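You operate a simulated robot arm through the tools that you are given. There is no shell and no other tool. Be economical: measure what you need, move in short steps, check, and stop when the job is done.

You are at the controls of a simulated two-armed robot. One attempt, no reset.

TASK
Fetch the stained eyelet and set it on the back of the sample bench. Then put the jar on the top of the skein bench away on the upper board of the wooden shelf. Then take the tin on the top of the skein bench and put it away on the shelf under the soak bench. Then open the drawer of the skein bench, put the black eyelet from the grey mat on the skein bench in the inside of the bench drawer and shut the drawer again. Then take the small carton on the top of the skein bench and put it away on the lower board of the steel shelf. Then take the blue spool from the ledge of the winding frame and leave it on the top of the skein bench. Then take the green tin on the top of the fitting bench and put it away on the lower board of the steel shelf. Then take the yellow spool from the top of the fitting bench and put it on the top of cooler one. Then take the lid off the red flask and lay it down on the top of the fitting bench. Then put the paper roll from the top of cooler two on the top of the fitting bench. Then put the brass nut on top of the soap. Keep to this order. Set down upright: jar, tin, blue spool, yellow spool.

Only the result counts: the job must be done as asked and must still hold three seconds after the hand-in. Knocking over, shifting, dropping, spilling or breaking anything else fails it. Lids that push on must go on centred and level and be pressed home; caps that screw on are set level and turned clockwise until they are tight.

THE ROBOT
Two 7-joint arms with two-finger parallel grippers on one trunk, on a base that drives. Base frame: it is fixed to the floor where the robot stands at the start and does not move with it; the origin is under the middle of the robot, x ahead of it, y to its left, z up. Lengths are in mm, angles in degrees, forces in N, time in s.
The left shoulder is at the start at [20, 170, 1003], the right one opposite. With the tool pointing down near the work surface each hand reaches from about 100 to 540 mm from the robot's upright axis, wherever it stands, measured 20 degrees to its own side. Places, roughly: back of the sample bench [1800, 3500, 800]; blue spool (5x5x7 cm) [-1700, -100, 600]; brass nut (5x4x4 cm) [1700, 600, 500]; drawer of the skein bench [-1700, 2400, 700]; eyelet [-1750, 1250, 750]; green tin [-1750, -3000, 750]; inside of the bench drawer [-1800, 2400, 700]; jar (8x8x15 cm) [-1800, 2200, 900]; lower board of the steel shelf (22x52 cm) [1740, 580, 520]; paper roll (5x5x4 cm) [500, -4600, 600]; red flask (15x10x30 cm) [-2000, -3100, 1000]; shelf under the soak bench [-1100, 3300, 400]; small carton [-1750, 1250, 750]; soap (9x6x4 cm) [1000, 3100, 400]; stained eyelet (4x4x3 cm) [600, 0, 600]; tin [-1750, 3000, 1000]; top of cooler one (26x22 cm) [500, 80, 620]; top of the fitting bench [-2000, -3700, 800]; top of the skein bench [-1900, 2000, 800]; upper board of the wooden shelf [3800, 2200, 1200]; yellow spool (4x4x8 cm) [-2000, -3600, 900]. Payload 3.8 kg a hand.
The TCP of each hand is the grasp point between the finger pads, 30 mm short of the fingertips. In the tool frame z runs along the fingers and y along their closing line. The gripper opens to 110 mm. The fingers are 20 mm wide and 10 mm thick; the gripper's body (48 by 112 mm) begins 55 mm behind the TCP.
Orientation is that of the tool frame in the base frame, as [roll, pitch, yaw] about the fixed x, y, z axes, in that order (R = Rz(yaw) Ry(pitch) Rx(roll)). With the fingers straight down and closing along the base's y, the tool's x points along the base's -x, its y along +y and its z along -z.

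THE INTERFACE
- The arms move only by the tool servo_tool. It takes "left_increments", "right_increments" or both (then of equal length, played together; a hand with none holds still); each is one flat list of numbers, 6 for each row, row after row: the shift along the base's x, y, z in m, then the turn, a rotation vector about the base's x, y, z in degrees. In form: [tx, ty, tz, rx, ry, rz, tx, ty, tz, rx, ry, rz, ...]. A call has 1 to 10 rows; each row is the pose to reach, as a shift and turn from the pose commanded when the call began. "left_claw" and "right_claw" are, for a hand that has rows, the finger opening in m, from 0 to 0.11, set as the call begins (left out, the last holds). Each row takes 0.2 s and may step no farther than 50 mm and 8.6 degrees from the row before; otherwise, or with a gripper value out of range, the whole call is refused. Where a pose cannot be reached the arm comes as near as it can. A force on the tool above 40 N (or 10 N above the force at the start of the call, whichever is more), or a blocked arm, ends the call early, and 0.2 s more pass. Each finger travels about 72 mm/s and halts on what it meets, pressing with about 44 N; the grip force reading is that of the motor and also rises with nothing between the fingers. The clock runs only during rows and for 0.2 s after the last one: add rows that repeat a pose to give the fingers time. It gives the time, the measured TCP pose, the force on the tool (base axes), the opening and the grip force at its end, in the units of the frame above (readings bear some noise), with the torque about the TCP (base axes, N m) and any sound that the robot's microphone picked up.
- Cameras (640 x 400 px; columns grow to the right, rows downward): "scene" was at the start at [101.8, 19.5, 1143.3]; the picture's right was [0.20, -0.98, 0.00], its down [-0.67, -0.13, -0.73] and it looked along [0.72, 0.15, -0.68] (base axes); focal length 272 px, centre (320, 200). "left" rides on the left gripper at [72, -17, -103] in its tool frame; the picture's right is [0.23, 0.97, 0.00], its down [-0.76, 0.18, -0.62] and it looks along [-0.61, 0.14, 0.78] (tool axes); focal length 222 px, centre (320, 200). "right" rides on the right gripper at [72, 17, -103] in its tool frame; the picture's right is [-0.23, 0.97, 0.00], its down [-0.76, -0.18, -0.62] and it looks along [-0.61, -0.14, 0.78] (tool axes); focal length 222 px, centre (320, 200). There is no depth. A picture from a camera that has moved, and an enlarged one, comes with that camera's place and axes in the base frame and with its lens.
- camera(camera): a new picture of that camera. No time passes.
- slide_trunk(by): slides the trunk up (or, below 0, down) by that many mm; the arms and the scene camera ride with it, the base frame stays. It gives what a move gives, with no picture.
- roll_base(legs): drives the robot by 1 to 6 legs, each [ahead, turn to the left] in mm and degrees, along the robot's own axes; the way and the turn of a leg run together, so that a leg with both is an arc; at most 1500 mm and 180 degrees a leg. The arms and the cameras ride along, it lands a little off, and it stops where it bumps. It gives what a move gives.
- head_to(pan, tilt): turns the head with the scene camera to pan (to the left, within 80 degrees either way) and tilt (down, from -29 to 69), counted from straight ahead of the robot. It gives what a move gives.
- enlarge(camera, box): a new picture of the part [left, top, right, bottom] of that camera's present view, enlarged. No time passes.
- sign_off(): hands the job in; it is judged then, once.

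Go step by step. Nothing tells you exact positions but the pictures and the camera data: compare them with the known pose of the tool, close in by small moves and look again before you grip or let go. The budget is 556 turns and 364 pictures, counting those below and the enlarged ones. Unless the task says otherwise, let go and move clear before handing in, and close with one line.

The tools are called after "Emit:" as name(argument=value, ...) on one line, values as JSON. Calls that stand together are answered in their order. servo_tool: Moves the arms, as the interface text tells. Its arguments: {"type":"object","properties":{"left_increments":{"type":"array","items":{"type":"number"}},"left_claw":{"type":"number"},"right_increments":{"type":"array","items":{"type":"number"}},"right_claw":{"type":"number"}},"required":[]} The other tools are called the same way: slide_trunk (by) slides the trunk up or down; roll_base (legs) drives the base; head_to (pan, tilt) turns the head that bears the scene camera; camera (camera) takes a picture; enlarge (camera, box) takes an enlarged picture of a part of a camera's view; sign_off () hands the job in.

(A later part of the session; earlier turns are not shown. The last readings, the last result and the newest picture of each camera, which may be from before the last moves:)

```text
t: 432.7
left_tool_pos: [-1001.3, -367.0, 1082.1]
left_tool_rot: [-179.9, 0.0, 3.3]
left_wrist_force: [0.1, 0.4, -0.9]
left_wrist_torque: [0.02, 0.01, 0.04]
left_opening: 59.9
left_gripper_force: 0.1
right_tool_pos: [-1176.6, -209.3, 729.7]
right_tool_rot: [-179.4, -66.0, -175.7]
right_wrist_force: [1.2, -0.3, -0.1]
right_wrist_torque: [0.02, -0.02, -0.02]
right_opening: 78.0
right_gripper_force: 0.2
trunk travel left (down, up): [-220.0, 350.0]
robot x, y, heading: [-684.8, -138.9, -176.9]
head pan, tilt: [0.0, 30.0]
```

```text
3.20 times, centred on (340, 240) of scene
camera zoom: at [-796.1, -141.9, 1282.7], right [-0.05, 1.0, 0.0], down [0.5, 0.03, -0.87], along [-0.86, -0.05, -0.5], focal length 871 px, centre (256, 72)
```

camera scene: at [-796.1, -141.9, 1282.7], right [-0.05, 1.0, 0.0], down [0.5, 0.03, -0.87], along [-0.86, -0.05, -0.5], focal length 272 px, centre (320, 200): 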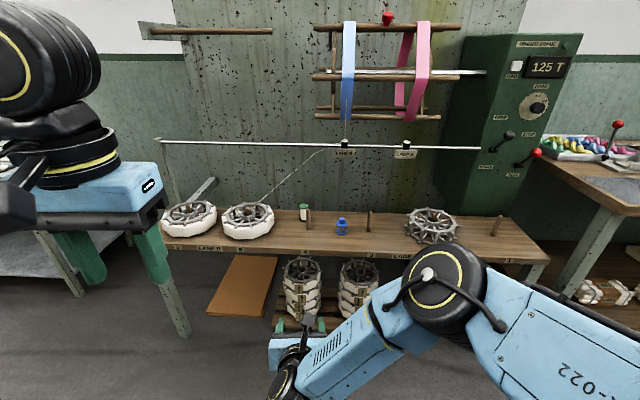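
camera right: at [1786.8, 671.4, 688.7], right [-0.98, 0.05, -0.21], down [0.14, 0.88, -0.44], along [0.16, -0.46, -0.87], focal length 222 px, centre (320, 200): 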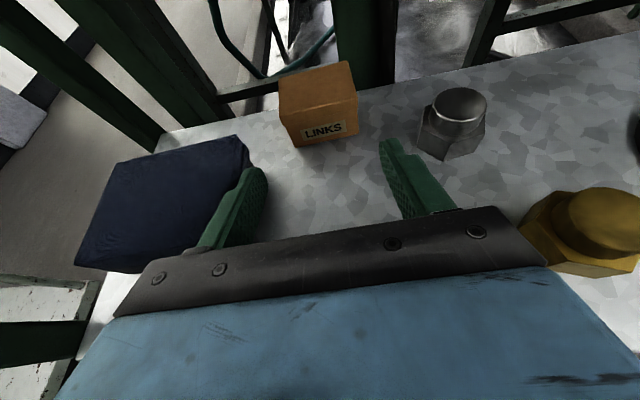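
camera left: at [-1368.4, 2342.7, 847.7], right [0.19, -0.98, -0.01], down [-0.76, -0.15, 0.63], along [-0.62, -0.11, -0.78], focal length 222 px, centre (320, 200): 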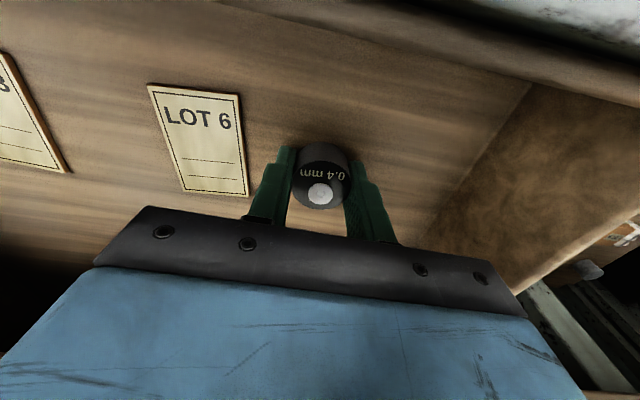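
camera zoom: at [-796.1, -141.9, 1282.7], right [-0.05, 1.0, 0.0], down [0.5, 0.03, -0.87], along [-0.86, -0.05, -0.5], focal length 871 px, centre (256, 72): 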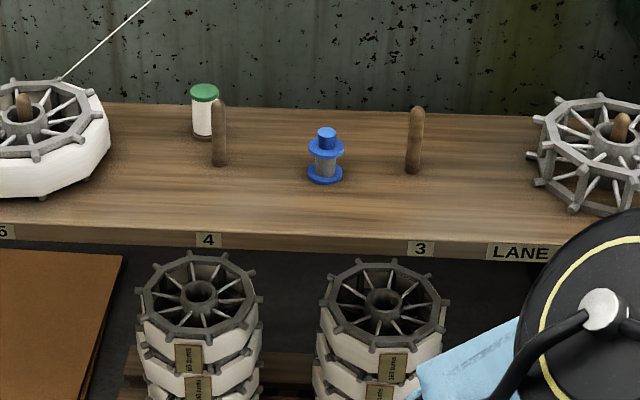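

The blue spool stands upright on the ledge at about [-1720, -105], with the ledge near z 580. I'll move in.

Emit:
servo_tool(right_increments=[0, 0.035, 0, 0, 0, 0, 0, 0.07, 0, 0, 0, 0, 0, 0.105, 0, 0, 0, 0, 0, 0.125, 0, 0, 0, 0])

Emit:
roll_base(legs=[[390, 0]])

Emit:
camera(camera="right")

Emit:
camera(camera="scene")

```text
t: 433.7
left_tool_pos: [-1001.9, -365.7, 1081.5]
left_tool_rot: [180.0, 0.0, 3.2]
left_wrist_force: [0.1, -0.4, 0.3]
left_wrist_torque: [-0.03, -0.02, 0.01]
left_opening: 60.1
left_gripper_force: 0.0
right_tool_pos: [-1178.7, -131.9, 762.4]
right_tool_rot: [179.3, -65.1, -175.7]
right_wrist_force: [0.3, 0.6, 0.4]
right_wrist_torque: [0.02, 0.0, 0.0]
right_opening: 78.3
right_gripper_force: 0.2
right hand out of reach, approached as far as the arm can: row 2, 3, 4
trunk travel left (down, up): [-220.0, 350.0]
robot x, y, heading: [-686.5, -137.3, -176.8]
head pan, tilt: [0.0, 30.0]
```

```text
t: 436.2
left_tool_pos: [-1396.4, -389.9, 1081.9]
left_tool_rot: [-180.0, 0.0, 3.2]
left_wrist_force: [0.3, -0.4, -1.1]
left_wrist_torque: [0.02, -0.01, 0.01]
left_opening: 59.9
left_gripper_force: 0.0
right_tool_pos: [-1574.9, -154.3, 763.5]
right_tool_rot: [179.3, -65.1, -175.5]
right_wrist_force: [0.0, -0.7, 0.8]
right_wrist_torque: [0.0, 0.04, 0.01]
right_opening: 78.2
right_gripper_force: 0.0
trunk travel left (down, up): [-220.0, 350.0]
robot x, y, heading: [-1080.0, -159.2, -176.8]
head pan, tilt: [0.0, 30.0]
```

```text
209 pictures are left
camera right: at [-1511.0, -134.2, 871.7], right [0.03, 0.98, -0.2], down [0.89, -0.12, -0.43], along [-0.45, -0.17, -0.88], focal length 222 px, centre (320, 200)
```

right: 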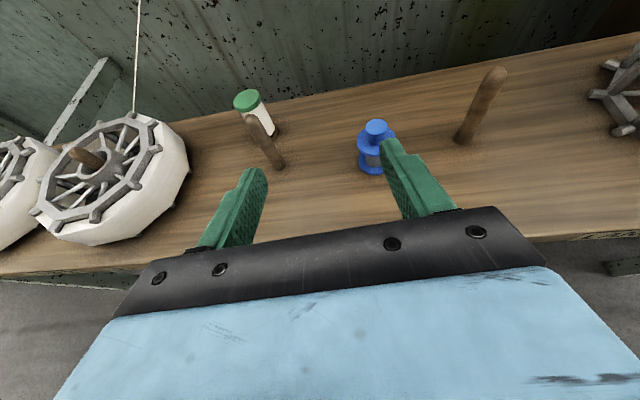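

```text
208 pictures are left
camera scene: at [-1192.3, -164.3, 1282.6], right [-0.06, 1.0, 0.0], down [0.5, 0.03, -0.87], along [-0.86, -0.05, -0.5], focal length 272 px, centre (320, 200)
```

scene: 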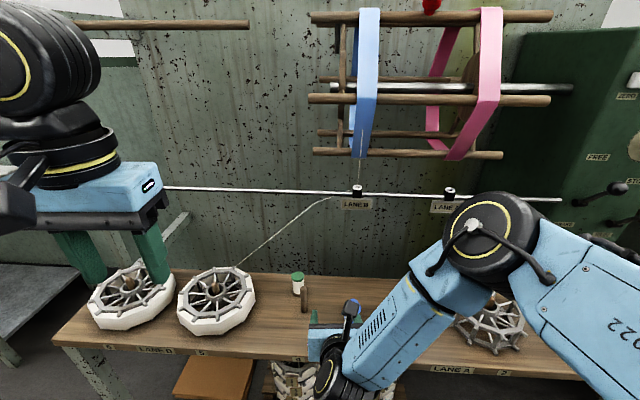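

The spool is at [-1698, -107] with its base at z 602. I'll align by a small turn and lower with the trunk.

Emit:
roll_base(legs=[[-30, 0], [0, -4.2]])

Emit:
slide_trunk(by=-126)

Emit:
camera(camera="right")

```text
t: 437.5
left_tool_pos: [-1382.7, -362.9, 1082.3]
left_tool_rot: [179.9, -0.1, -0.8]
left_wrist_force: [-0.4, 0.2, 0.2]
left_wrist_torque: [0.0, -0.02, -0.04]
left_opening: 59.7
left_gripper_force: 0.0
right_tool_pos: [-1542.7, -117.4, 764.3]
right_tool_rot: [179.3, -65.1, -179.8]
right_wrist_force: [0.2, 0.3, -0.4]
right_wrist_torque: [-0.01, 0.0, -0.01]
right_opening: 77.6
right_gripper_force: 0.0
trunk travel left (down, up): [-220.0, 350.0]
robot x, y, heading: [-1049.8, -160.1, 178.9]
head pan, tilt: [0.0, 30.0]
```

```text
t: 439.0
left_tool_pos: [-1383.9, -364.1, 955.8]
left_tool_rot: [180.0, -0.1, -0.8]
left_wrist_force: [-0.1, 0.4, -0.1]
left_wrist_torque: [-0.02, 0.0, 0.0]
left_opening: 59.9
left_gripper_force: 0.1
right_tool_pos: [-1542.2, -118.4, 636.8]
right_tool_rot: [179.4, -65.1, -179.7]
right_wrist_force: [0.5, -0.2, 0.7]
right_wrist_torque: [0.0, -0.03, 0.01]
right_opening: 77.9
right_gripper_force: 0.0
trunk travel left (down, up): [-94.0, 476.0]
robot x, y, heading: [-1051.0, -157.9, 178.9]
head pan, tilt: [0.0, 30.0]
```

```text
207 pictures are left
camera right: at [-1478.2, -101.2, 746.1], right [0.1, 0.97, -0.2], down [0.88, -0.18, -0.43], along [-0.46, -0.13, -0.88], focal length 222 px, centre (320, 200)
```

right: 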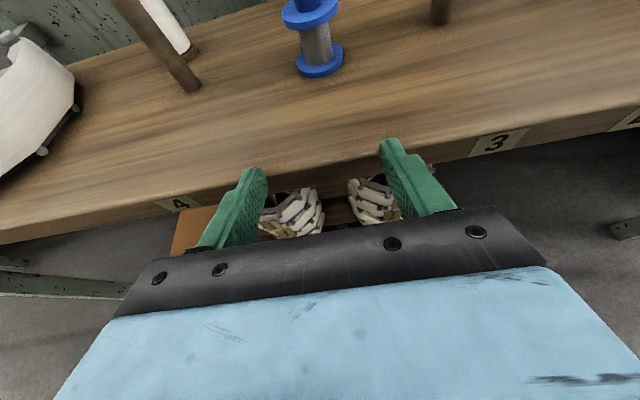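

Emit:
roll_base(legs=[[100, 0]])

Emit:
camera(camera="right")

```text
t: 439.8
left_tool_pos: [-1392.6, -364.4, 957.3]
left_tool_rot: [180.0, 0.2, -0.8]
left_wrist_force: [-0.6, 0.1, 0.2]
left_wrist_torque: [0.01, 0.02, 0.01]
left_opening: 60.0
left_gripper_force: 0.0
right_tool_pos: [-1547.5, -117.9, 639.4]
right_tool_rot: [179.3, -65.3, -179.8]
right_wrist_force: [16.6, 6.8, 16.3]
right_wrist_torque: [-0.01, 0.08, -0.02]
right_opening: 78.0
right_gripper_force: 0.0
trunk travel left (down, up): [-94.0, 476.0]
robot x, y, heading: [-1061.1, -160.2, 178.7]
head pan, tilt: [0.0, 30.0]
stopped in leg 1: the force on the tool passed its limit at 84 N (the readings are from after the stop); the commanded pose is now the measured one
```

```text
206 pictures are left
camera right: at [-1483.6, -101.2, 747.9], right [0.1, 0.97, -0.2], down [0.88, -0.18, -0.43], along [-0.46, -0.13, -0.88], focal length 222 px, centre (320, 200)
```

right: 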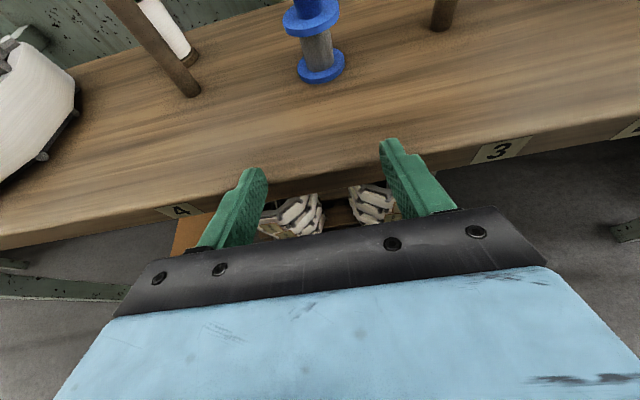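

The fingertips met the ledge's front edge, so the ledge is higher, at about z 635, and the spool is near x -1657. I'll back off and raise.

Emit:
roll_base(legs=[[-25, 0]])

Emit:
slide_trunk(by=38)

Emit:
roll_base(legs=[[60, 0]])

Emit:
camera(camera="right")

```text
t: 440.6
left_tool_pos: [-1370.1, -363.9, 955.7]
left_tool_rot: [180.0, 0.0, -0.9]
left_wrist_force: [-0.2, -0.4, 0.0]
left_wrist_torque: [-0.03, 0.03, 0.0]
left_opening: 59.7
left_gripper_force: 0.0
right_tool_pos: [-1524.1, -118.9, 636.9]
right_tool_rot: [179.3, -65.1, -179.7]
right_wrist_force: [0.2, 0.2, 0.1]
right_wrist_torque: [-0.01, -0.02, -0.05]
right_opening: 78.1
right_gripper_force: 0.0
trunk travel left (down, up): [-94.0, 476.0]
robot x, y, heading: [-1035.8, -159.5, 179.1]
head pan, tilt: [0.0, 30.0]
```

```text
t: 441.4
left_tool_pos: [-1371.1, -364.1, 994.5]
left_tool_rot: [180.0, 0.0, -0.9]
left_wrist_force: [0.4, 0.1, -0.3]
left_wrist_torque: [0.01, 0.02, 0.01]
left_opening: 60.1
left_gripper_force: 0.1
right_tool_pos: [-1525.1, -119.1, 674.8]
right_tool_rot: [179.4, -65.1, -179.8]
right_wrist_force: [0.2, -0.1, -0.4]
right_wrist_torque: [0.04, 0.04, 0.01]
right_opening: 78.0
right_gripper_force: 0.1
trunk travel left (down, up): [-132.0, 438.0]
robot x, y, heading: [-1037.9, -163.4, 179.0]
head pan, tilt: [0.0, 30.0]
```

```text
t: 442.4
left_tool_pos: [-1429.2, -362.9, 994.8]
left_tool_rot: [-180.0, 0.1, -0.9]
left_wrist_force: [-0.3, -0.3, -0.5]
left_wrist_torque: [-0.04, -0.01, 0.0]
left_opening: 59.8
left_gripper_force: 0.0
right_tool_pos: [-1585.1, -117.1, 674.6]
right_tool_rot: [179.3, -65.0, -179.7]
right_wrist_force: [-0.2, -0.6, 0.6]
right_wrist_torque: [0.04, 0.01, 0.0]
right_opening: 77.7
right_gripper_force: 0.1
trunk travel left (down, up): [-132.0, 438.0]
robot x, y, heading: [-1095.5, -155.3, 179.0]
head pan, tilt: [0.0, 30.0]
```

```text
205 pictures are left
camera right: at [-1521.3, -100.6, 783.9], right [0.1, 0.97, -0.2], down [0.89, -0.18, -0.43], along [-0.45, -0.13, -0.88], focal length 222 px, centre (320, 200)
```

right: 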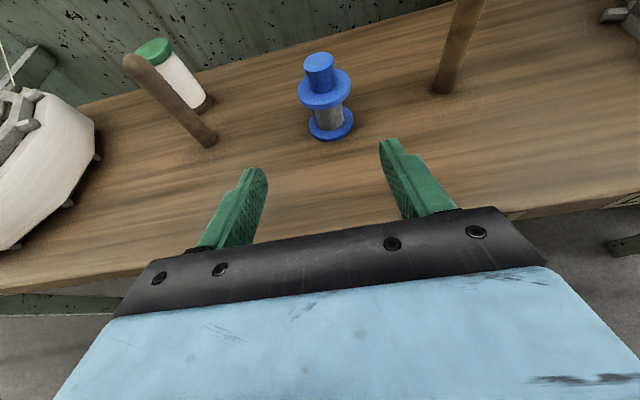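

Emit:
servo_tool(right_increments=[0, 0.012, 0, 0, 0, 0, -0.04, 0.012, 0, 0, 0, 0, -0.08, 0.012, 0, 0, 0, 0, -0.08, 0.012, 0, 0, 0, 0])

Emit:
camera(camera="right")

```text
t: 443.4
left_tool_pos: [-1429.7, -363.5, 994.2]
left_tool_rot: [179.9, 0.0, -0.9]
left_wrist_force: [0.2, -0.1, 0.2]
left_wrist_torque: [0.02, -0.01, -0.01]
left_opening: 59.8
left_gripper_force: 0.0
right_tool_pos: [-1663.4, -105.3, 676.6]
right_tool_rot: [179.1, -64.9, -179.7]
right_wrist_force: [1.2, 0.7, 0.9]
right_wrist_torque: [-0.01, 0.01, 0.01]
right_opening: 78.0
right_gripper_force: 0.1
right hand out of reach, approached as far as the arm can: row 1
trunk travel left (down, up): [-132.0, 438.0]
robot x, y, heading: [-1095.4, -156.9, 179.0]
head pan, tilt: [0.0, 30.0]
```

```text
204 pictures are left
camera right: at [-1599.3, -88.8, 785.9], right [0.1, 0.97, -0.2], down [0.89, -0.18, -0.43], along [-0.45, -0.13, -0.88], focal length 222 px, centre (320, 200)
```

right: 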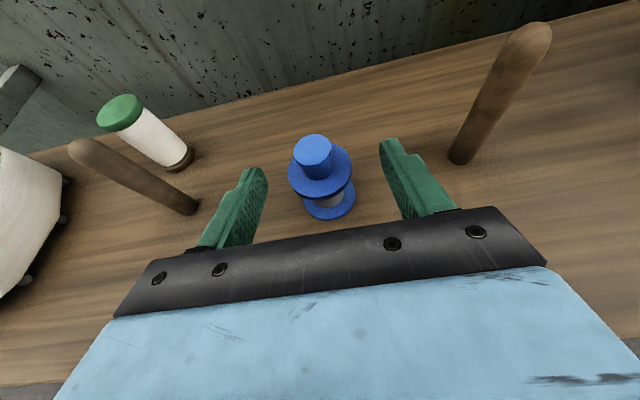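

Emit:
servo_tool(right_increments=[0, 0, 0, 0, 0, 0, 0, 0, 0, 0, 0, 0, 0, 0, 0, 0, 0, 0, 0, 0, 0, 0, 0, 0], right_claw=0.025)

Emit:
slide_trunk(by=60)

Emit:
camera(camera="right")

```text
t: 444.4
left_tool_pos: [-1430.0, -362.0, 995.1]
left_tool_rot: [-180.0, 0.0, -0.9]
left_wrist_force: [0.1, 0.7, 0.6]
left_wrist_torque: [-0.03, -0.01, -0.02]
left_opening: 60.0
left_gripper_force: 0.1
right_tool_pos: [-1662.8, -105.4, 677.2]
right_tool_rot: [179.1, -65.0, -179.7]
right_wrist_force: [-0.5, 0.2, 0.5]
right_wrist_torque: [0.03, 0.04, -0.01]
right_opening: 42.2
right_gripper_force: 43.7
trunk travel left (down, up): [-132.0, 438.0]
robot x, y, heading: [-1097.4, -155.5, 179.0]
head pan, tilt: [0.0, 30.0]
```

```text
t: 445.4
left_tool_pos: [-1429.8, -363.1, 1053.9]
left_tool_rot: [180.0, 0.0, -1.0]
left_wrist_force: [-0.3, -0.1, 0.3]
left_wrist_torque: [-0.01, 0.0, 0.0]
left_opening: 60.0
left_gripper_force: 0.0
right_tool_pos: [-1662.2, -105.0, 735.9]
right_tool_rot: [179.1, -64.9, -179.7]
right_wrist_force: [-0.1, 0.3, -0.4]
right_wrist_torque: [0.02, -0.02, 0.01]
right_opening: 42.2
right_gripper_force: 44.5
trunk travel left (down, up): [-192.0, 378.0]
robot x, y, heading: [-1099.1, -161.2, 178.8]
head pan, tilt: [0.0, 30.0]
```

```text
203 pictures are left
camera right: at [-1599.1, -88.8, 845.7], right [0.1, 0.97, -0.2], down [0.89, -0.18, -0.43], along [-0.45, -0.13, -0.88], focal length 222 px, centre (320, 200)
```

right: 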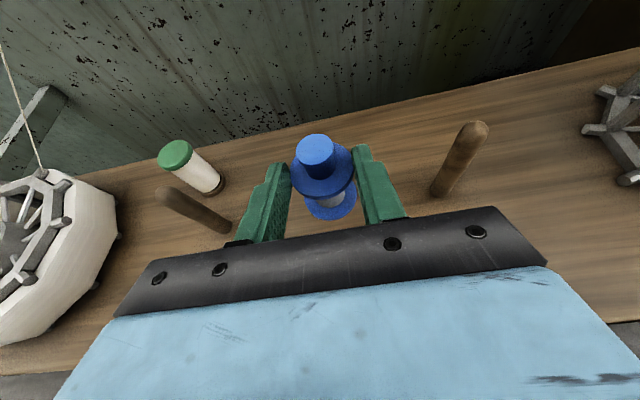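

Held. Next I'll carry it to a free spot on the skein bench near [-1660, 2150].

Emit:
roll_base(legs=[[-450, 0], [0, -88], [1300, 0], [950, 0], [0, 88]])

Emit:
slide_trunk(by=190)

Emit:
head_to(pan=0, tilt=35)

Emit:
camera(camera="scene")

```text
t: 466.3
left_tool_pos: [-997.1, 1858.1, 1055.2]
left_tool_rot: [-180.0, 0.0, 1.4]
left_wrist_force: [-0.2, -0.3, -0.1]
left_wrist_torque: [-0.01, -0.03, 0.01]
left_opening: 60.0
left_gripper_force: 0.0
right_tool_pos: [-1239.2, 2106.1, 736.5]
right_tool_rot: [179.1, -65.0, -177.5]
right_wrist_force: [1.0, 0.2, -0.5]
right_wrist_torque: [0.03, -0.02, 0.0]
right_opening: 42.4
right_gripper_force: 44.6
trunk travel left (down, up): [-192.0, 378.0]
robot x, y, heading: [-671.9, 2075.5, -178.6]
head pan, tilt: [0.0, 30.0]
```

```text
t: 468.4
left_tool_pos: [-997.7, 1858.4, 1244.2]
left_tool_rot: [179.9, -0.1, 1.4]
left_wrist_force: [-0.5, -0.2, -0.2]
left_wrist_torque: [0.02, 0.0, 0.02]
left_opening: 59.7
left_gripper_force: 0.1
right_tool_pos: [-1240.3, 2105.7, 928.0]
right_tool_rot: [179.1, -65.0, -177.4]
right_wrist_force: [-0.2, -0.2, -0.7]
right_wrist_torque: [-0.03, -0.03, -0.02]
right_opening: 42.3
right_gripper_force: 44.2
trunk travel left (down, up): [-382.0, 188.0]
robot x, y, heading: [-675.6, 2076.8, -178.8]
head pan, tilt: [0.0, 30.0]
```

```text
t: 469.1
left_tool_pos: [-997.1, 1857.5, 1244.9]
left_tool_rot: [-180.0, 0.1, 1.4]
left_wrist_force: [-0.6, 0.2, 1.1]
left_wrist_torque: [0.01, -0.01, -0.01]
left_opening: 60.0
left_gripper_force: 0.1
right_tool_pos: [-1240.7, 2106.1, 926.8]
right_tool_rot: [179.1, -65.0, -177.4]
right_wrist_force: [0.1, -0.3, -0.8]
right_wrist_torque: [0.02, 0.03, 0.02]
right_opening: 42.3
right_gripper_force: 44.1
trunk travel left (down, up): [-382.0, 188.0]
robot x, y, heading: [-672.7, 2076.9, -178.9]
head pan, tilt: [0.0, 35.0]
```

```text
202 pictures are left
camera scene: at [-782.2, 2075.9, 1436.9], right [-0.02, 1.0, 0.0], down [0.57, 0.01, -0.82], along [-0.82, -0.02, -0.57], focal length 272 px, centre (320, 200)
```

scene: 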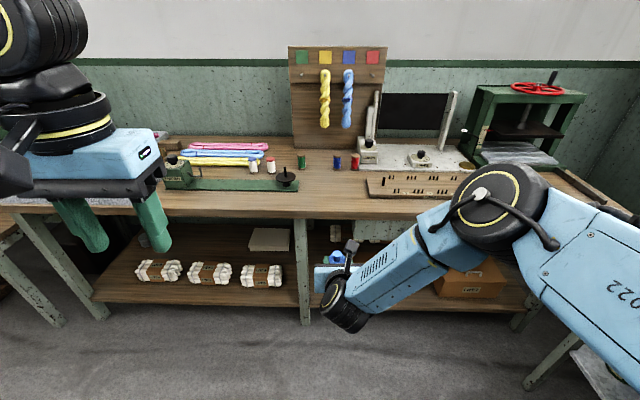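

Emit:
roll_base(legs=[[420, 0]])

Emit:
slide_trunk(by=-35)

Emit:
camera(camera="right")

```text
t: 471.7
left_tool_pos: [-1417.6, 1850.1, 1245.1]
left_tool_rot: [180.0, 0.0, 1.2]
left_wrist_force: [0.2, -0.2, 0.6]
left_wrist_torque: [-0.04, -0.03, 0.0]
left_opening: 59.7
left_gripper_force: 0.2
right_tool_pos: [-1659.8, 2099.2, 927.1]
right_tool_rot: [179.1, -64.9, -177.6]
right_wrist_force: [-0.1, -0.1, 0.5]
right_wrist_torque: [0.0, 0.0, 0.01]
right_opening: 42.4
right_gripper_force: 43.9
trunk travel left (down, up): [-382.0, 188.0]
robot x, y, heading: [-1089.0, 2068.4, -179.0]
head pan, tilt: [0.0, 35.0]
```

```text
t: 472.4
left_tool_pos: [-1415.9, 1849.5, 1210.1]
left_tool_rot: [-179.9, 0.1, 1.1]
left_wrist_force: [0.2, 0.8, 0.0]
left_wrist_torque: [-0.01, 0.03, -0.01]
left_opening: 60.3
left_gripper_force: 0.0
right_tool_pos: [-1661.1, 2098.7, 896.2]
right_tool_rot: [179.2, -65.6, -177.7]
right_wrist_force: [-2.8, -0.6, 19.8]
right_wrist_torque: [-0.19, 0.41, 0.01]
right_opening: 42.2
right_gripper_force: 44.0
trunk travel left (down, up): [-347.0, 223.0]
robot x, y, heading: [-1091.2, 2064.9, -178.7]
head pan, tilt: [0.0, 35.0]
```

```text
201 pictures are left
camera right: at [-1596.5, 2117.2, 1004.8], right [0.07, 0.98, -0.2], down [0.89, -0.15, -0.44], along [-0.46, -0.15, -0.88], focal length 222 px, centre (320, 200)
```

right: 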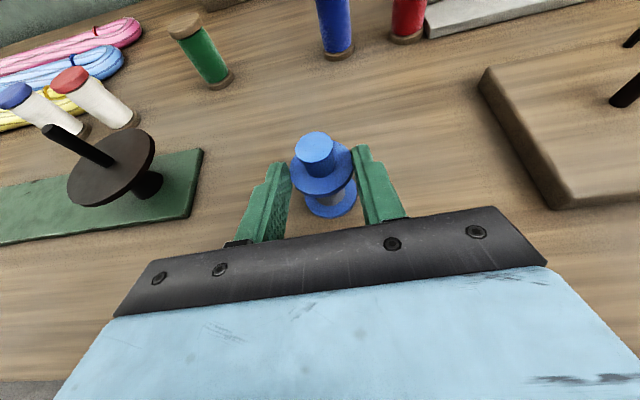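

It's on the bench top already. I'll ease off, release and withdraw.

Emit:
slide_trunk(by=3)

Emit:
servo_tool(right_increments=[0, 0, 0, 0, 0, 0, 0, 0, 0, 0, 0, 0, 0, 0, 0, 0, 0, 0], right_claw=0.08)

Emit:
camera(camera="right")

Emit:
roll_base(legs=[[-400, 0]])

Emit:
enlarge(camera="scene", box=[220, 120, 440, 250])

```text
t: 473.0
left_tool_pos: [-1416.6, 1850.1, 1211.9]
left_tool_rot: [179.9, 0.1, 1.2]
left_wrist_force: [-0.1, 0.5, 0.4]
left_wrist_torque: [0.0, 0.0, 0.01]
left_opening: 60.0
left_gripper_force: 0.1
right_tool_pos: [-1659.5, 2098.9, 897.2]
right_tool_rot: [179.2, -65.2, -177.5]
right_wrist_force: [-5.0, -0.8, 16.9]
right_wrist_torque: [-0.18, 0.65, -0.04]
right_opening: 42.4
right_gripper_force: 43.9
trunk travel left (down, up): [-350.0, 220.0]
robot x, y, heading: [-1092.2, 2067.6, -178.8]
head pan, tilt: [0.0, 35.0]
```

```text
t: 473.8
left_tool_pos: [-1416.1, 1849.2, 1213.3]
left_tool_rot: [-180.0, 0.0, 1.2]
left_wrist_force: [-0.3, 1.2, 0.2]
left_wrist_torque: [-0.04, 0.01, -0.03]
left_opening: 60.0
left_gripper_force: 0.0
right_tool_pos: [-1656.9, 2099.0, 895.0]
right_tool_rot: [179.2, -65.0, -177.5]
right_wrist_force: [0.6, 0.4, 0.7]
right_wrist_torque: [0.0, -0.04, -0.02]
right_opening: 80.0
right_gripper_force: 0.1
trunk travel left (down, up): [-350.0, 220.0]
robot x, y, heading: [-1092.8, 2066.8, -178.9]
head pan, tilt: [0.0, 35.0]
```

```text
200 pictures are left
camera right: at [-1595.7, 2117.5, 1003.7], right [0.07, 0.98, -0.2], down [0.89, -0.15, -0.43], along [-0.45, -0.15, -0.88], focal length 222 px, centre (320, 200)
```

right: 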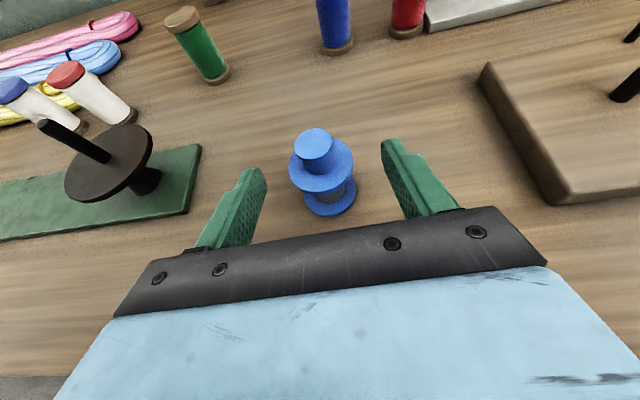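

```text
t: 476.3
left_tool_pos: [-1017.1, 1859.1, 1212.0]
left_tool_rot: [179.9, 0.0, 1.1]
left_wrist_force: [0.8, -0.5, 0.4]
left_wrist_torque: [0.04, 0.03, 0.02]
left_opening: 60.2
left_gripper_force: 0.1
right_tool_pos: [-1258.9, 2108.9, 895.3]
right_tool_rot: [179.1, -65.0, -177.8]
right_wrist_force: [0.6, 0.6, 0.3]
right_wrist_torque: [0.01, 0.01, -0.02]
right_opening: 80.0
right_gripper_force: 0.1
trunk travel left (down, up): [-350.0, 220.0]
robot x, y, heading: [-692.4, 2072.5, -178.9]
head pan, tilt: [0.0, 35.0]
```

```text
2.91 times, centred on (330, 185) of scene
camera zoom: at [-800.6, 2074.9, 1404.9], right [-0.02, 1.0, 0.0], down [0.57, 0.01, -0.82], along [-0.82, -0.01, -0.57], focal length 792 px, centre (291, 244)
```

zoom: 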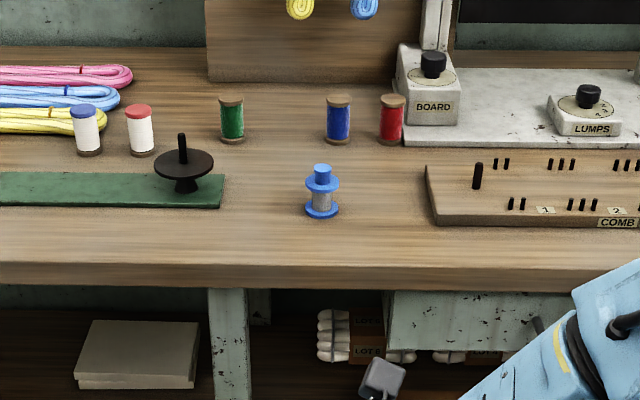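

Blue spool done. Next is the long drive to the fitting bench near [-1900, -3300].

Emit:
roll_base(legs=[[0, 88], [1500, 0], [1500, 0], [1300, 0]])

Emit:
head_to(pan=-30, tilt=20)

Emit:
camera(camera="scene")

```text
t: 500.7
left_tool_pos: [-448.3, -2567.3, 1213.4]
left_tool_rot: [-179.9, 0.0, 91.1]
left_wrist_force: [0.0, 0.5, -0.1]
left_wrist_torque: [0.0, -0.02, 0.02]
left_opening: 59.9
left_gripper_force: 0.0
right_tool_pos: [-698.4, -2808.7, 895.4]
right_tool_rot: [179.0, -65.0, -87.6]
right_wrist_force: [0.4, 0.1, 0.2]
right_wrist_torque: [0.0, 0.0, -0.02]
right_opening: 79.9
right_gripper_force: 0.0
trunk travel left (down, up): [-350.0, 220.0]
robot x, y, heading: [-664.6, -2240.0, -89.0]
head pan, tilt: [0.0, 35.0]
```

```text
t: 501.6
left_tool_pos: [-448.4, -2566.3, 1212.5]
left_tool_rot: [180.0, 0.0, 91.0]
left_wrist_force: [0.1, 0.3, -0.1]
left_wrist_torque: [0.01, -0.03, 0.01]
left_opening: 60.0
left_gripper_force: 0.0
right_tool_pos: [-697.3, -2808.5, 895.1]
right_tool_rot: [179.1, -65.1, -87.7]
right_wrist_force: [-0.8, -0.8, -0.9]
right_wrist_torque: [-0.01, -0.03, 0.0]
right_opening: 80.1
right_gripper_force: 0.0
trunk travel left (down, up): [-350.0, 220.0]
robot x, y, heading: [-663.9, -2241.1, -89.0]
head pan, tilt: [-30.0, 20.0]
```

```text
198 pictures are left
camera scene: at [-710.1, -2340.4, 1428.7], right [-0.88, 0.48, 0.0], down [0.17, 0.3, -0.94], along [-0.45, -0.82, -0.34], focal length 272 px, centre (320, 200)
```

scene: 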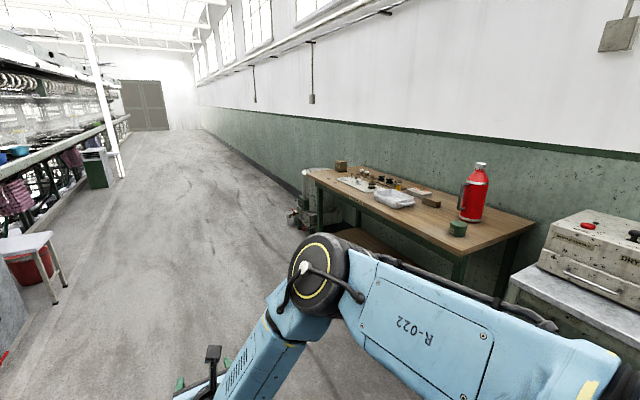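

Emit:
roll_base(legs=[[800, 0], [0, -90]])

Emit:
head_to(pan=0, tilt=30)

Emit:
camera(camera="scene")

```text
t: 509.8
left_tool_pos: [-979.8, -3265.0, 1212.6]
left_tool_rot: [-180.0, 0.0, 0.9]
left_wrist_force: [-0.8, -0.1, 0.1]
left_wrist_torque: [0.02, 0.0, 0.04]
left_opening: 60.0
left_gripper_force: 0.1
right_tool_pos: [-1220.7, -3013.2, 895.5]
right_tool_rot: [179.2, -64.8, -177.9]
right_wrist_force: [-1.0, 0.5, 0.1]
right_wrist_torque: [-0.03, 0.0, 0.02]
right_opening: 80.0
right_gripper_force: 0.1
trunk travel left (down, up): [-350.0, 220.0]
robot x, y, heading: [-653.7, -3045.5, -179.2]
head pan, tilt: [-30.0, 20.0]
```

```text
t: 510.8
left_tool_pos: [-980.8, -3264.3, 1211.8]
left_tool_rot: [-180.0, 0.0, 0.7]
left_wrist_force: [0.2, 0.3, 0.0]
left_wrist_torque: [0.01, 0.01, -0.03]
left_opening: 59.8
left_gripper_force: 0.1
right_tool_pos: [-1221.2, -3012.4, 894.3]
right_tool_rot: [179.2, -65.0, -177.9]
right_wrist_force: [0.4, -0.6, 0.5]
right_wrist_torque: [0.01, 0.01, 0.02]
right_opening: 79.9
right_gripper_force: 0.0
trunk travel left (down, up): [-350.0, 220.0]
robot x, y, heading: [-652.5, -3051.7, -179.2]
head pan, tilt: [0.0, 30.0]
```

```text
197 pictures are left
camera scene: at [-765.0, -3047.7, 1412.7], right [-0.01, 1.0, 0.0], down [0.5, 0.01, -0.87], along [-0.87, -0.01, -0.5], focal length 272 px, centre (320, 200)
```

scene: 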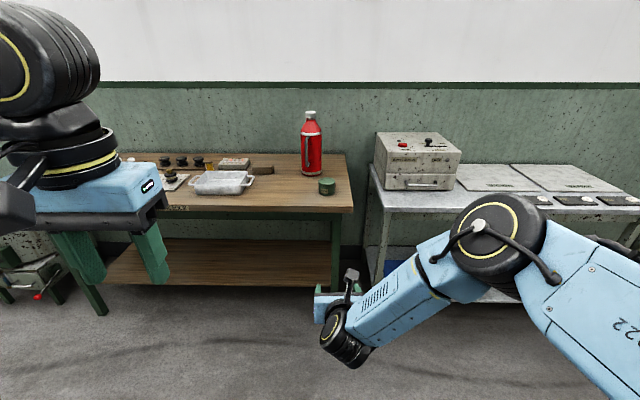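

Emit:
enlarge(camera="scene", box=[240, 90, 400, 220])

Emit:
enlarge(camera="scene", box=[110, 140, 290, 230])

```text
3.08 times, centred on (320, 155) of scene
camera zoom: at [-765.0, -3047.7, 1412.7], right [-0.01, 1.0, 0.0], down [0.5, 0.01, -0.87], along [-0.87, -0.01, -0.5], focal length 838 px, centre (320, 338)
```

zoom: 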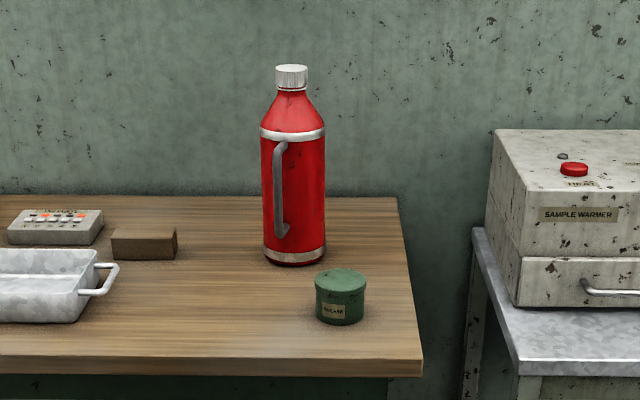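

```text
3.56 times, centred on (200, 185) of scene
camera zoom: at [-765.0, -3047.7, 1412.7], right [-0.01, 1.0, 0.0], down [0.5, 0.01, -0.87], along [-0.87, -0.01, -0.5], focal length 968 px, centre (747, 253)
```

zoom: 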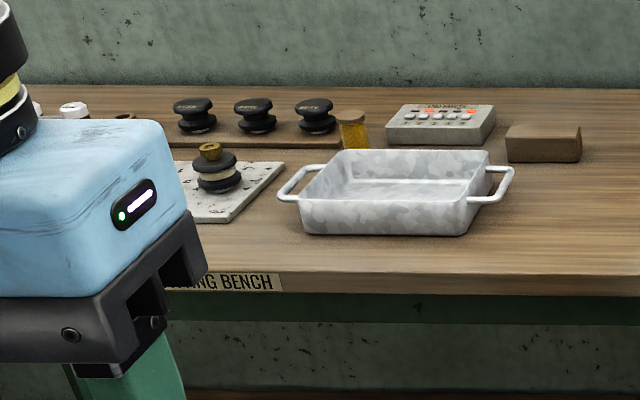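

The green grease tin, red flask and yellow spool are all on this bench. I'll move closer to the tin.

Emit:
roll_base(legs=[[350, 0]])

Emit:
camera(camera="right")

Emit:
camera(camera="scene")

```text
t: 513.0
left_tool_pos: [-1327.8, -3268.1, 1211.2]
left_tool_rot: [179.9, 0.0, 0.8]
left_wrist_force: [-0.4, 0.5, -0.2]
left_wrist_torque: [0.02, -0.03, 0.0]
left_opening: 60.1
left_gripper_force: 0.1
right_tool_pos: [-1568.5, -3017.0, 893.6]
right_tool_rot: [179.1, -64.8, -178.1]
right_wrist_force: [-0.1, -0.7, 0.2]
right_wrist_torque: [0.01, 0.04, 0.01]
right_opening: 80.3
right_gripper_force: 0.0
trunk travel left (down, up): [-350.0, 220.0]
robot x, y, heading: [-1003.8, -3056.4, -179.2]
head pan, tilt: [0.0, 30.0]
```

```text
194 pictures are left
camera right: at [-1505.3, -2999.1, 1003.6], right [0.08, 0.98, -0.2], down [0.89, -0.16, -0.43], along [-0.45, -0.15, -0.88], focal length 222 px, centre (320, 200)
```

right: 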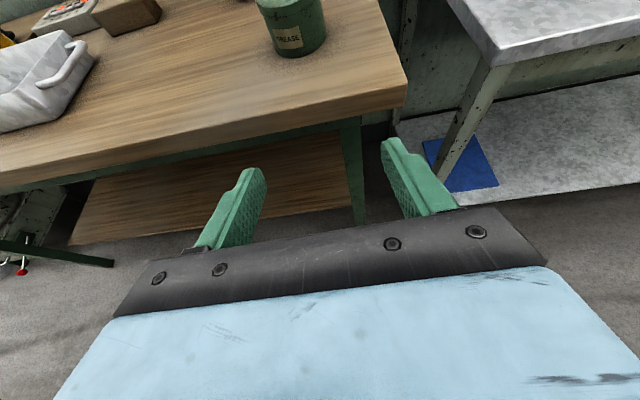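

```text
193 pictures are left
camera scene: at [-1113.5, -3052.1, 1412.6], right [-0.01, 1.0, 0.0], down [0.5, 0.01, -0.87], along [-0.87, -0.01, -0.5], focal length 272 px, centre (320, 200)
```

scene: 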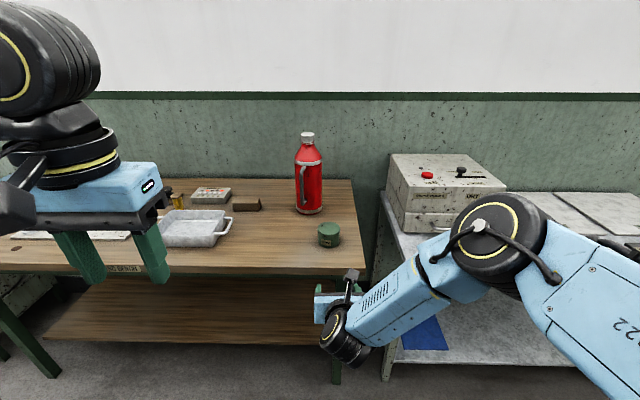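

Emit:
roll_base(legs=[[130, 0]])

Emit:
servo_tool(right_increments=[0, -0.008, -0.01, 0, 0, 0, 0, -0.015, -0.02, 0, 0, 0, 0, -0.015, -0.02, 0, 0, 0], right_claw=0.1)

Emit:
camera(camera="right")

```text
t: 514.3
left_tool_pos: [-1459.0, -3269.5, 1211.0]
left_tool_rot: [179.9, 0.1, 0.6]
left_wrist_force: [-0.5, -0.9, 0.2]
left_wrist_torque: [-0.05, -0.02, -0.02]
left_opening: 59.9
left_gripper_force: 0.1
right_tool_pos: [-1700.8, -3016.9, 895.2]
right_tool_rot: [179.2, -65.0, -178.0]
right_wrist_force: [-0.3, -0.5, 0.0]
right_wrist_torque: [0.0, 0.05, 0.02]
right_opening: 79.8
right_gripper_force: 0.1
trunk travel left (down, up): [-350.0, 220.0]
robot x, y, heading: [-1131.3, -3059.7, -179.4]
head pan, tilt: [0.0, 30.0]
```

```text
t: 515.1
left_tool_pos: [-1459.6, -3268.3, 1212.6]
left_tool_rot: [179.9, 0.0, 0.7]
left_wrist_force: [0.2, 0.2, -0.1]
left_wrist_torque: [-0.04, -0.01, -0.02]
left_opening: 59.8
left_gripper_force: 0.1
right_tool_pos: [-1699.5, -3033.5, 875.8]
right_tool_rot: [179.2, -64.9, -178.1]
right_wrist_force: [0.0, 0.0, -0.5]
right_wrist_torque: [0.0, 0.01, 0.01]
right_opening: 99.9
right_gripper_force: 0.0
trunk travel left (down, up): [-350.0, 220.0]
robot x, y, heading: [-1131.3, -3056.5, -179.7]
head pan, tilt: [0.0, 30.0]
```

```text
192 pictures are left
camera right: at [-1635.7, -3014.4, 984.3], right [0.08, 0.98, -0.2], down [0.89, -0.16, -0.43], along [-0.45, -0.14, -0.88], focal length 222 px, centre (320, 200)
```

right: 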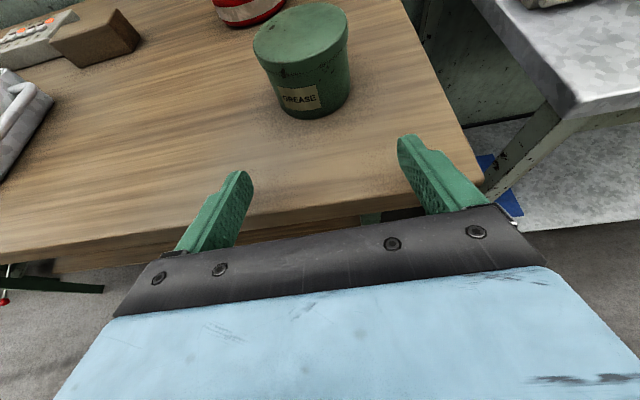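

Emit:
servo_tool(right_increments=[-0.03, 0, -0.004, 0, 0, 0, -0.07, 0, -0.007, 0, 0, 0, -0.1, 0, -0.007, 0, 0, 0, -0.117, 0, -0.007, 0, 0, 0, -0.117, 0, -0.007, 0, 0, 0])

Emit:
camera(camera="right")

```text
t: 516.3
left_tool_pos: [-1459.2, -3268.9, 1212.1]
left_tool_rot: [179.9, 0.0, 0.6]
left_wrist_force: [-0.1, 0.4, -0.1]
left_wrist_torque: [0.0, 0.02, 0.05]
left_opening: 59.9
left_gripper_force: 0.0
right_tool_pos: [-1814.6, -3030.5, 867.2]
right_tool_rot: [179.0, -64.9, -178.1]
right_wrist_force: [-0.5, -0.5, 1.8]
right_wrist_torque: [0.01, -0.01, 0.01]
right_opening: 99.8
right_gripper_force: 0.0
trunk travel left (down, up): [-350.0, 220.0]
robot x, y, heading: [-1131.8, -3052.5, -179.4]
head pan, tilt: [0.0, 30.0]
```

```text
191 pictures are left
camera right: at [-1751.6, -3012.5, 976.6], right [0.08, 0.98, -0.2], down [0.89, -0.16, -0.43], along [-0.45, -0.14, -0.88], focal length 222 px, centre (320, 200)
```

right: 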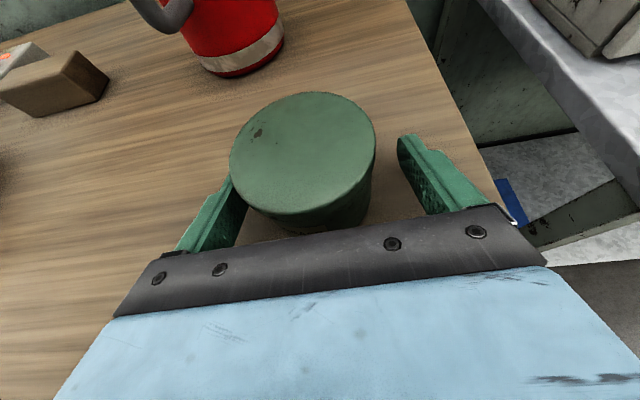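

Emit:
servo_tool(right_increments=[0, -0.002, 0, 0, 0, 0, 0, -0.002, 0, 0, 0, 0, 0, -0.002, 0, 0, 0, 0, 0, -0.002, 0, 0, 0, 0], right_claw=0.05)

Emit:
slide_trunk(by=60)

Emit:
camera(camera="right")

```text
t: 517.3
left_tool_pos: [-1457.9, -3269.0, 1212.5]
left_tool_rot: [179.9, 0.0, 0.6]
left_wrist_force: [-0.3, 0.0, 0.1]
left_wrist_torque: [0.01, 0.01, 0.0]
left_opening: 59.9
left_gripper_force: 0.1
right_tool_pos: [-1814.6, -3033.0, 868.4]
right_tool_rot: [179.2, -64.9, -178.1]
right_wrist_force: [0.2, -0.2, 0.5]
right_wrist_torque: [-0.13, 0.03, 0.01]
right_opening: 72.6
right_gripper_force: 44.1
trunk travel left (down, up): [-350.0, 220.0]
robot x, y, heading: [-1133.0, -3054.9, -179.5]
head pan, tilt: [0.0, 30.0]
```

```text
t: 518.3
left_tool_pos: [-1458.0, -3269.2, 1271.4]
left_tool_rot: [179.9, 0.0, 0.6]
left_wrist_force: [0.5, 0.1, 0.5]
left_wrist_torque: [0.02, 0.02, 0.01]
left_opening: 59.9
left_gripper_force: 0.2
right_tool_pos: [-1814.8, -3032.3, 928.2]
right_tool_rot: [179.1, -64.9, -178.0]
right_wrist_force: [-0.5, 0.0, -1.8]
right_wrist_torque: [0.0, -0.04, 0.0]
right_opening: 72.7
right_gripper_force: 44.1
trunk travel left (down, up): [-410.0, 160.0]
robot x, y, heading: [-1129.0, -3053.5, -179.6]
head pan, tilt: [0.0, 30.0]
```

```text
190 pictures are left
camera right: at [-1751.9, -3014.8, 1036.4], right [0.08, 0.98, -0.2], down [0.89, -0.16, -0.43], along [-0.45, -0.14, -0.88], focal length 222 px, centre (320, 200)
```

right: 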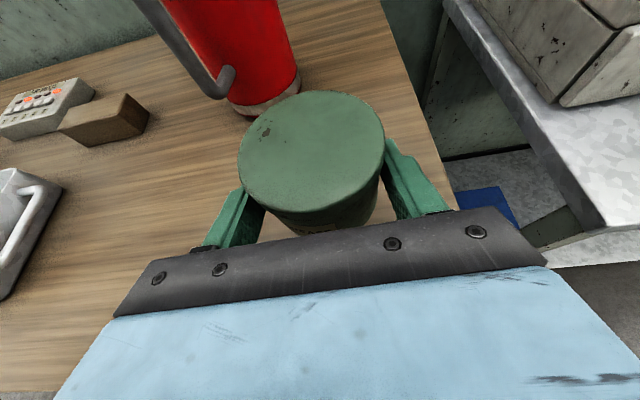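

Held (72 mm). I'll carry it to the steel shelf.

Emit:
roll_base(legs=[[-480, 0], [0, -90], [1500, 0], [1500, 0], [1500, 0]])

Emit:
roll_base(legs=[[0, -89], [1250, 0], [1150, 0], [0, -90]])

```text
t: 546.0
left_tool_pos: [-966.5, 1781.8, 1272.1]
left_tool_rot: [179.8, -0.1, -88.9]
left_wrist_force: [0.4, 0.6, 0.3]
left_wrist_torque: [0.0, 0.01, -0.02]
left_opening: 60.2
left_gripper_force: 0.1
right_tool_pos: [-732.1, 2139.8, 927.4]
right_tool_rot: [179.1, -64.9, 92.4]
right_wrist_force: [-0.4, 0.0, -1.5]
right_wrist_torque: [-0.05, 0.02, -0.03]
right_opening: 71.9
right_gripper_force: 43.9
trunk travel left (down, up): [-410.0, 160.0]
robot x, y, heading: [-750.9, 1454.4, 91.3]
head pan, tilt: [0.0, 30.0]
```

```text
t: 565.4
left_tool_pos: [1854.9, 1186.9, 1271.9]
left_tool_rot: [179.9, 0.0, 90.7]
left_wrist_force: [-1.0, 0.7, 0.4]
left_wrist_torque: [-0.02, -0.01, 0.02]
left_opening: 59.9
left_gripper_force: 0.0
right_tool_pos: [1617.2, 830.8, 927.1]
right_tool_rot: [179.2, -64.9, -88.1]
right_wrist_force: [-0.5, -0.7, -2.4]
right_wrist_torque: [0.03, 0.02, -0.01]
right_opening: 72.0
right_gripper_force: 44.2
trunk travel left (down, up): [-410.0, 160.0]
robot x, y, heading: [1639.8, 1515.7, -89.7]
head pan, tilt: [0.0, 30.0]
```

Emit:
servo_tool(right_increments=[0, 0.045, 0, 0, 0, 0, 0, 0.09, 0, 0, 0, 0, 0, 0.135, 0, 0, 0, 0, 0, 0.18, 0, 0, 0, 0])

Emit:
roll_base(legs=[[0, 25], [270, 0], [0, -25]])

Emit:
slide_trunk(by=-310)

Emit:
camera(camera="right")

Emit:
camera(camera="scene")

```text
t: 566.4
left_tool_pos: [1855.0, 1187.8, 1273.2]
left_tool_rot: [179.9, 0.0, 90.6]
left_wrist_force: [0.3, -0.1, 0.0]
left_wrist_torque: [-0.01, 0.03, 0.0]
left_opening: 59.9
left_gripper_force: 0.0
right_tool_pos: [1621.9, 1013.9, 930.1]
right_tool_rot: [178.7, -64.6, -88.1]
right_wrist_force: [-0.2, 0.3, -2.1]
right_wrist_torque: [0.04, 0.01, 0.05]
right_opening: 71.8
right_gripper_force: 43.5
right hand out of reach, approached as far as the arm can: row 4
trunk travel left (down, up): [-410.0, 160.0]
robot x, y, heading: [1640.0, 1514.4, -89.4]
head pan, tilt: [0.0, 30.0]
```

```text
t: 570.9
left_tool_pos: [1975.9, 951.3, 1272.2]
left_tool_rot: [179.9, -0.1, 91.3]
left_wrist_force: [-1.3, -0.1, 0.1]
left_wrist_torque: [0.0, -0.03, 0.03]
left_opening: 59.9
left_gripper_force: 0.0
right_tool_pos: [1744.5, 773.8, 929.5]
right_tool_rot: [178.8, -64.5, -87.6]
right_wrist_force: [-0.6, 0.6, -2.2]
right_wrist_torque: [-0.01, 0.05, -0.02]
right_opening: 72.0
right_gripper_force: 43.9
trunk travel left (down, up): [-410.0, 160.0]
robot x, y, heading: [1760.3, 1276.4, -89.0]
head pan, tilt: [0.0, 30.0]
```

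```text
t: 574.0
left_tool_pos: [1975.6, 949.4, 961.3]
left_tool_rot: [179.9, 0.0, 91.2]
left_wrist_force: [-0.1, 0.5, 0.4]
left_wrist_torque: [-0.01, -0.03, -0.01]
left_opening: 60.0
left_gripper_force: 0.2
right_tool_pos: [1744.8, 773.7, 618.6]
right_tool_rot: [178.9, -64.5, -87.6]
right_wrist_force: [0.1, -0.2, -1.6]
right_wrist_torque: [0.03, 0.01, 0.01]
right_opening: 71.9
right_gripper_force: 44.4
trunk travel left (down, up): [-100.0, 470.0]
robot x, y, heading: [1757.8, 1272.3, -89.2]
head pan, tilt: [0.0, 30.0]
```

```text
189 pictures are left
camera right: at [1727.7, 836.4, 728.8], right [-0.98, 0.07, -0.2], down [0.15, 0.89, -0.42], along [0.14, -0.44, -0.88], focal length 222 px, centre (320, 200)
```

right: 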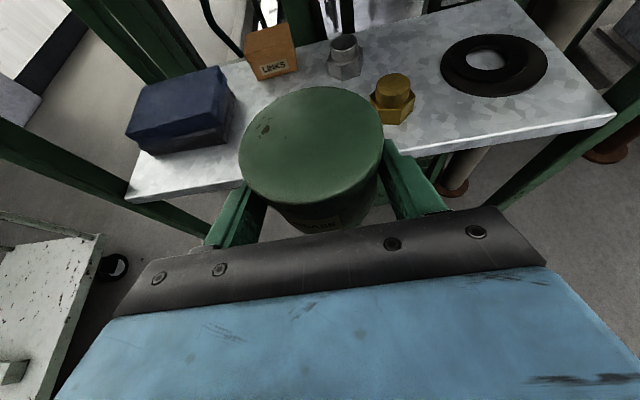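

```text
188 pictures are left
camera scene: at [1760.3, 1166.4, 1162.7], right [-1.0, -0.02, 0.0], down [-0.01, 0.5, -0.87], along [0.02, -0.87, -0.5], focal length 272 px, centre (320, 200)
```

scene: 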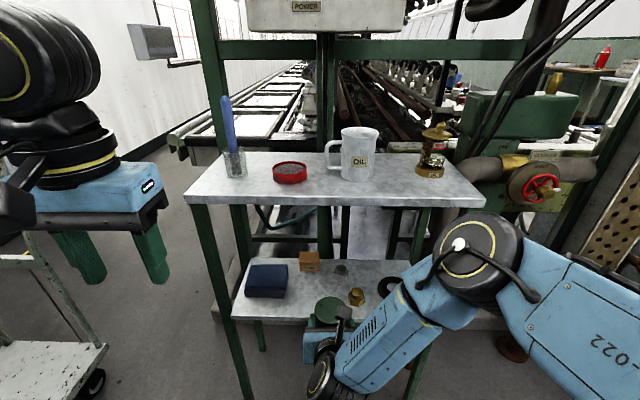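

The slot between the blue block and the brass nut centres at about x 1780. I'll line up and go in with the tin.

Emit:
servo_tool(right_increments=[0.018, 0, -0.012, 0, 0, 0, 0.034, 0, -0.025, 0, 0, 0, 0.034, 0, -0.025, 0, 0, 0])

Emit:
roll_base(legs=[[100, 0]])

Emit:
camera(camera="right")

```text
t: 574.8
left_tool_pos: [1975.5, 950.3, 961.6]
left_tool_rot: [179.9, 0.0, 91.2]
left_wrist_force: [0.6, -0.5, 0.7]
left_wrist_torque: [0.04, -0.03, -0.01]
left_opening: 60.0
left_gripper_force: 0.0
right_tool_pos: [1778.5, 773.1, 592.8]
right_tool_rot: [178.8, -64.6, -87.5]
right_wrist_force: [-0.6, -0.3, -2.9]
right_wrist_torque: [0.03, 0.03, 0.01]
right_opening: 71.9
right_gripper_force: 44.2
trunk travel left (down, up): [-100.0, 470.0]
robot x, y, heading: [1762.1, 1276.4, -89.0]
head pan, tilt: [0.0, 30.0]
```

```text
t: 575.9
left_tool_pos: [1977.7, 851.1, 962.1]
left_tool_rot: [179.9, -0.1, 91.2]
left_wrist_force: [0.5, 0.6, 0.5]
left_wrist_torque: [0.01, 0.03, 0.04]
left_opening: 59.9
left_gripper_force: 0.1
right_tool_pos: [1779.4, 674.2, 592.2]
right_tool_rot: [178.8, -64.6, -87.6]
right_wrist_force: [-0.4, -0.1, -2.0]
right_wrist_torque: [0.03, -0.05, 0.01]
right_opening: 71.9
right_gripper_force: 43.3
trunk travel left (down, up): [-100.0, 470.0]
robot x, y, heading: [1758.0, 1173.2, -89.0]
head pan, tilt: [0.0, 30.0]
```

```text
187 pictures are left
camera right: at [1762.9, 737.7, 702.3], right [-0.98, 0.08, -0.2], down [0.15, 0.89, -0.42], along [0.14, -0.44, -0.89], focal length 222 px, centre (320, 200)
```

right: 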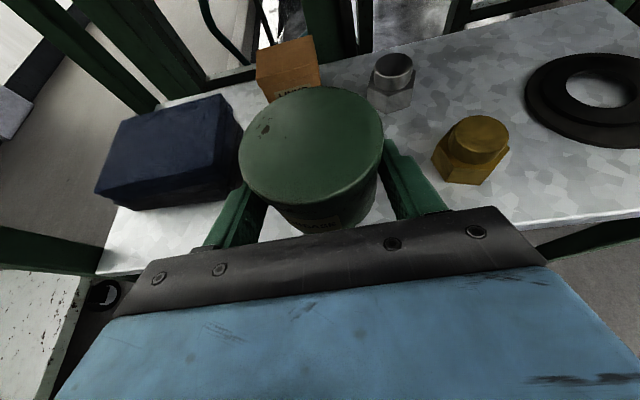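

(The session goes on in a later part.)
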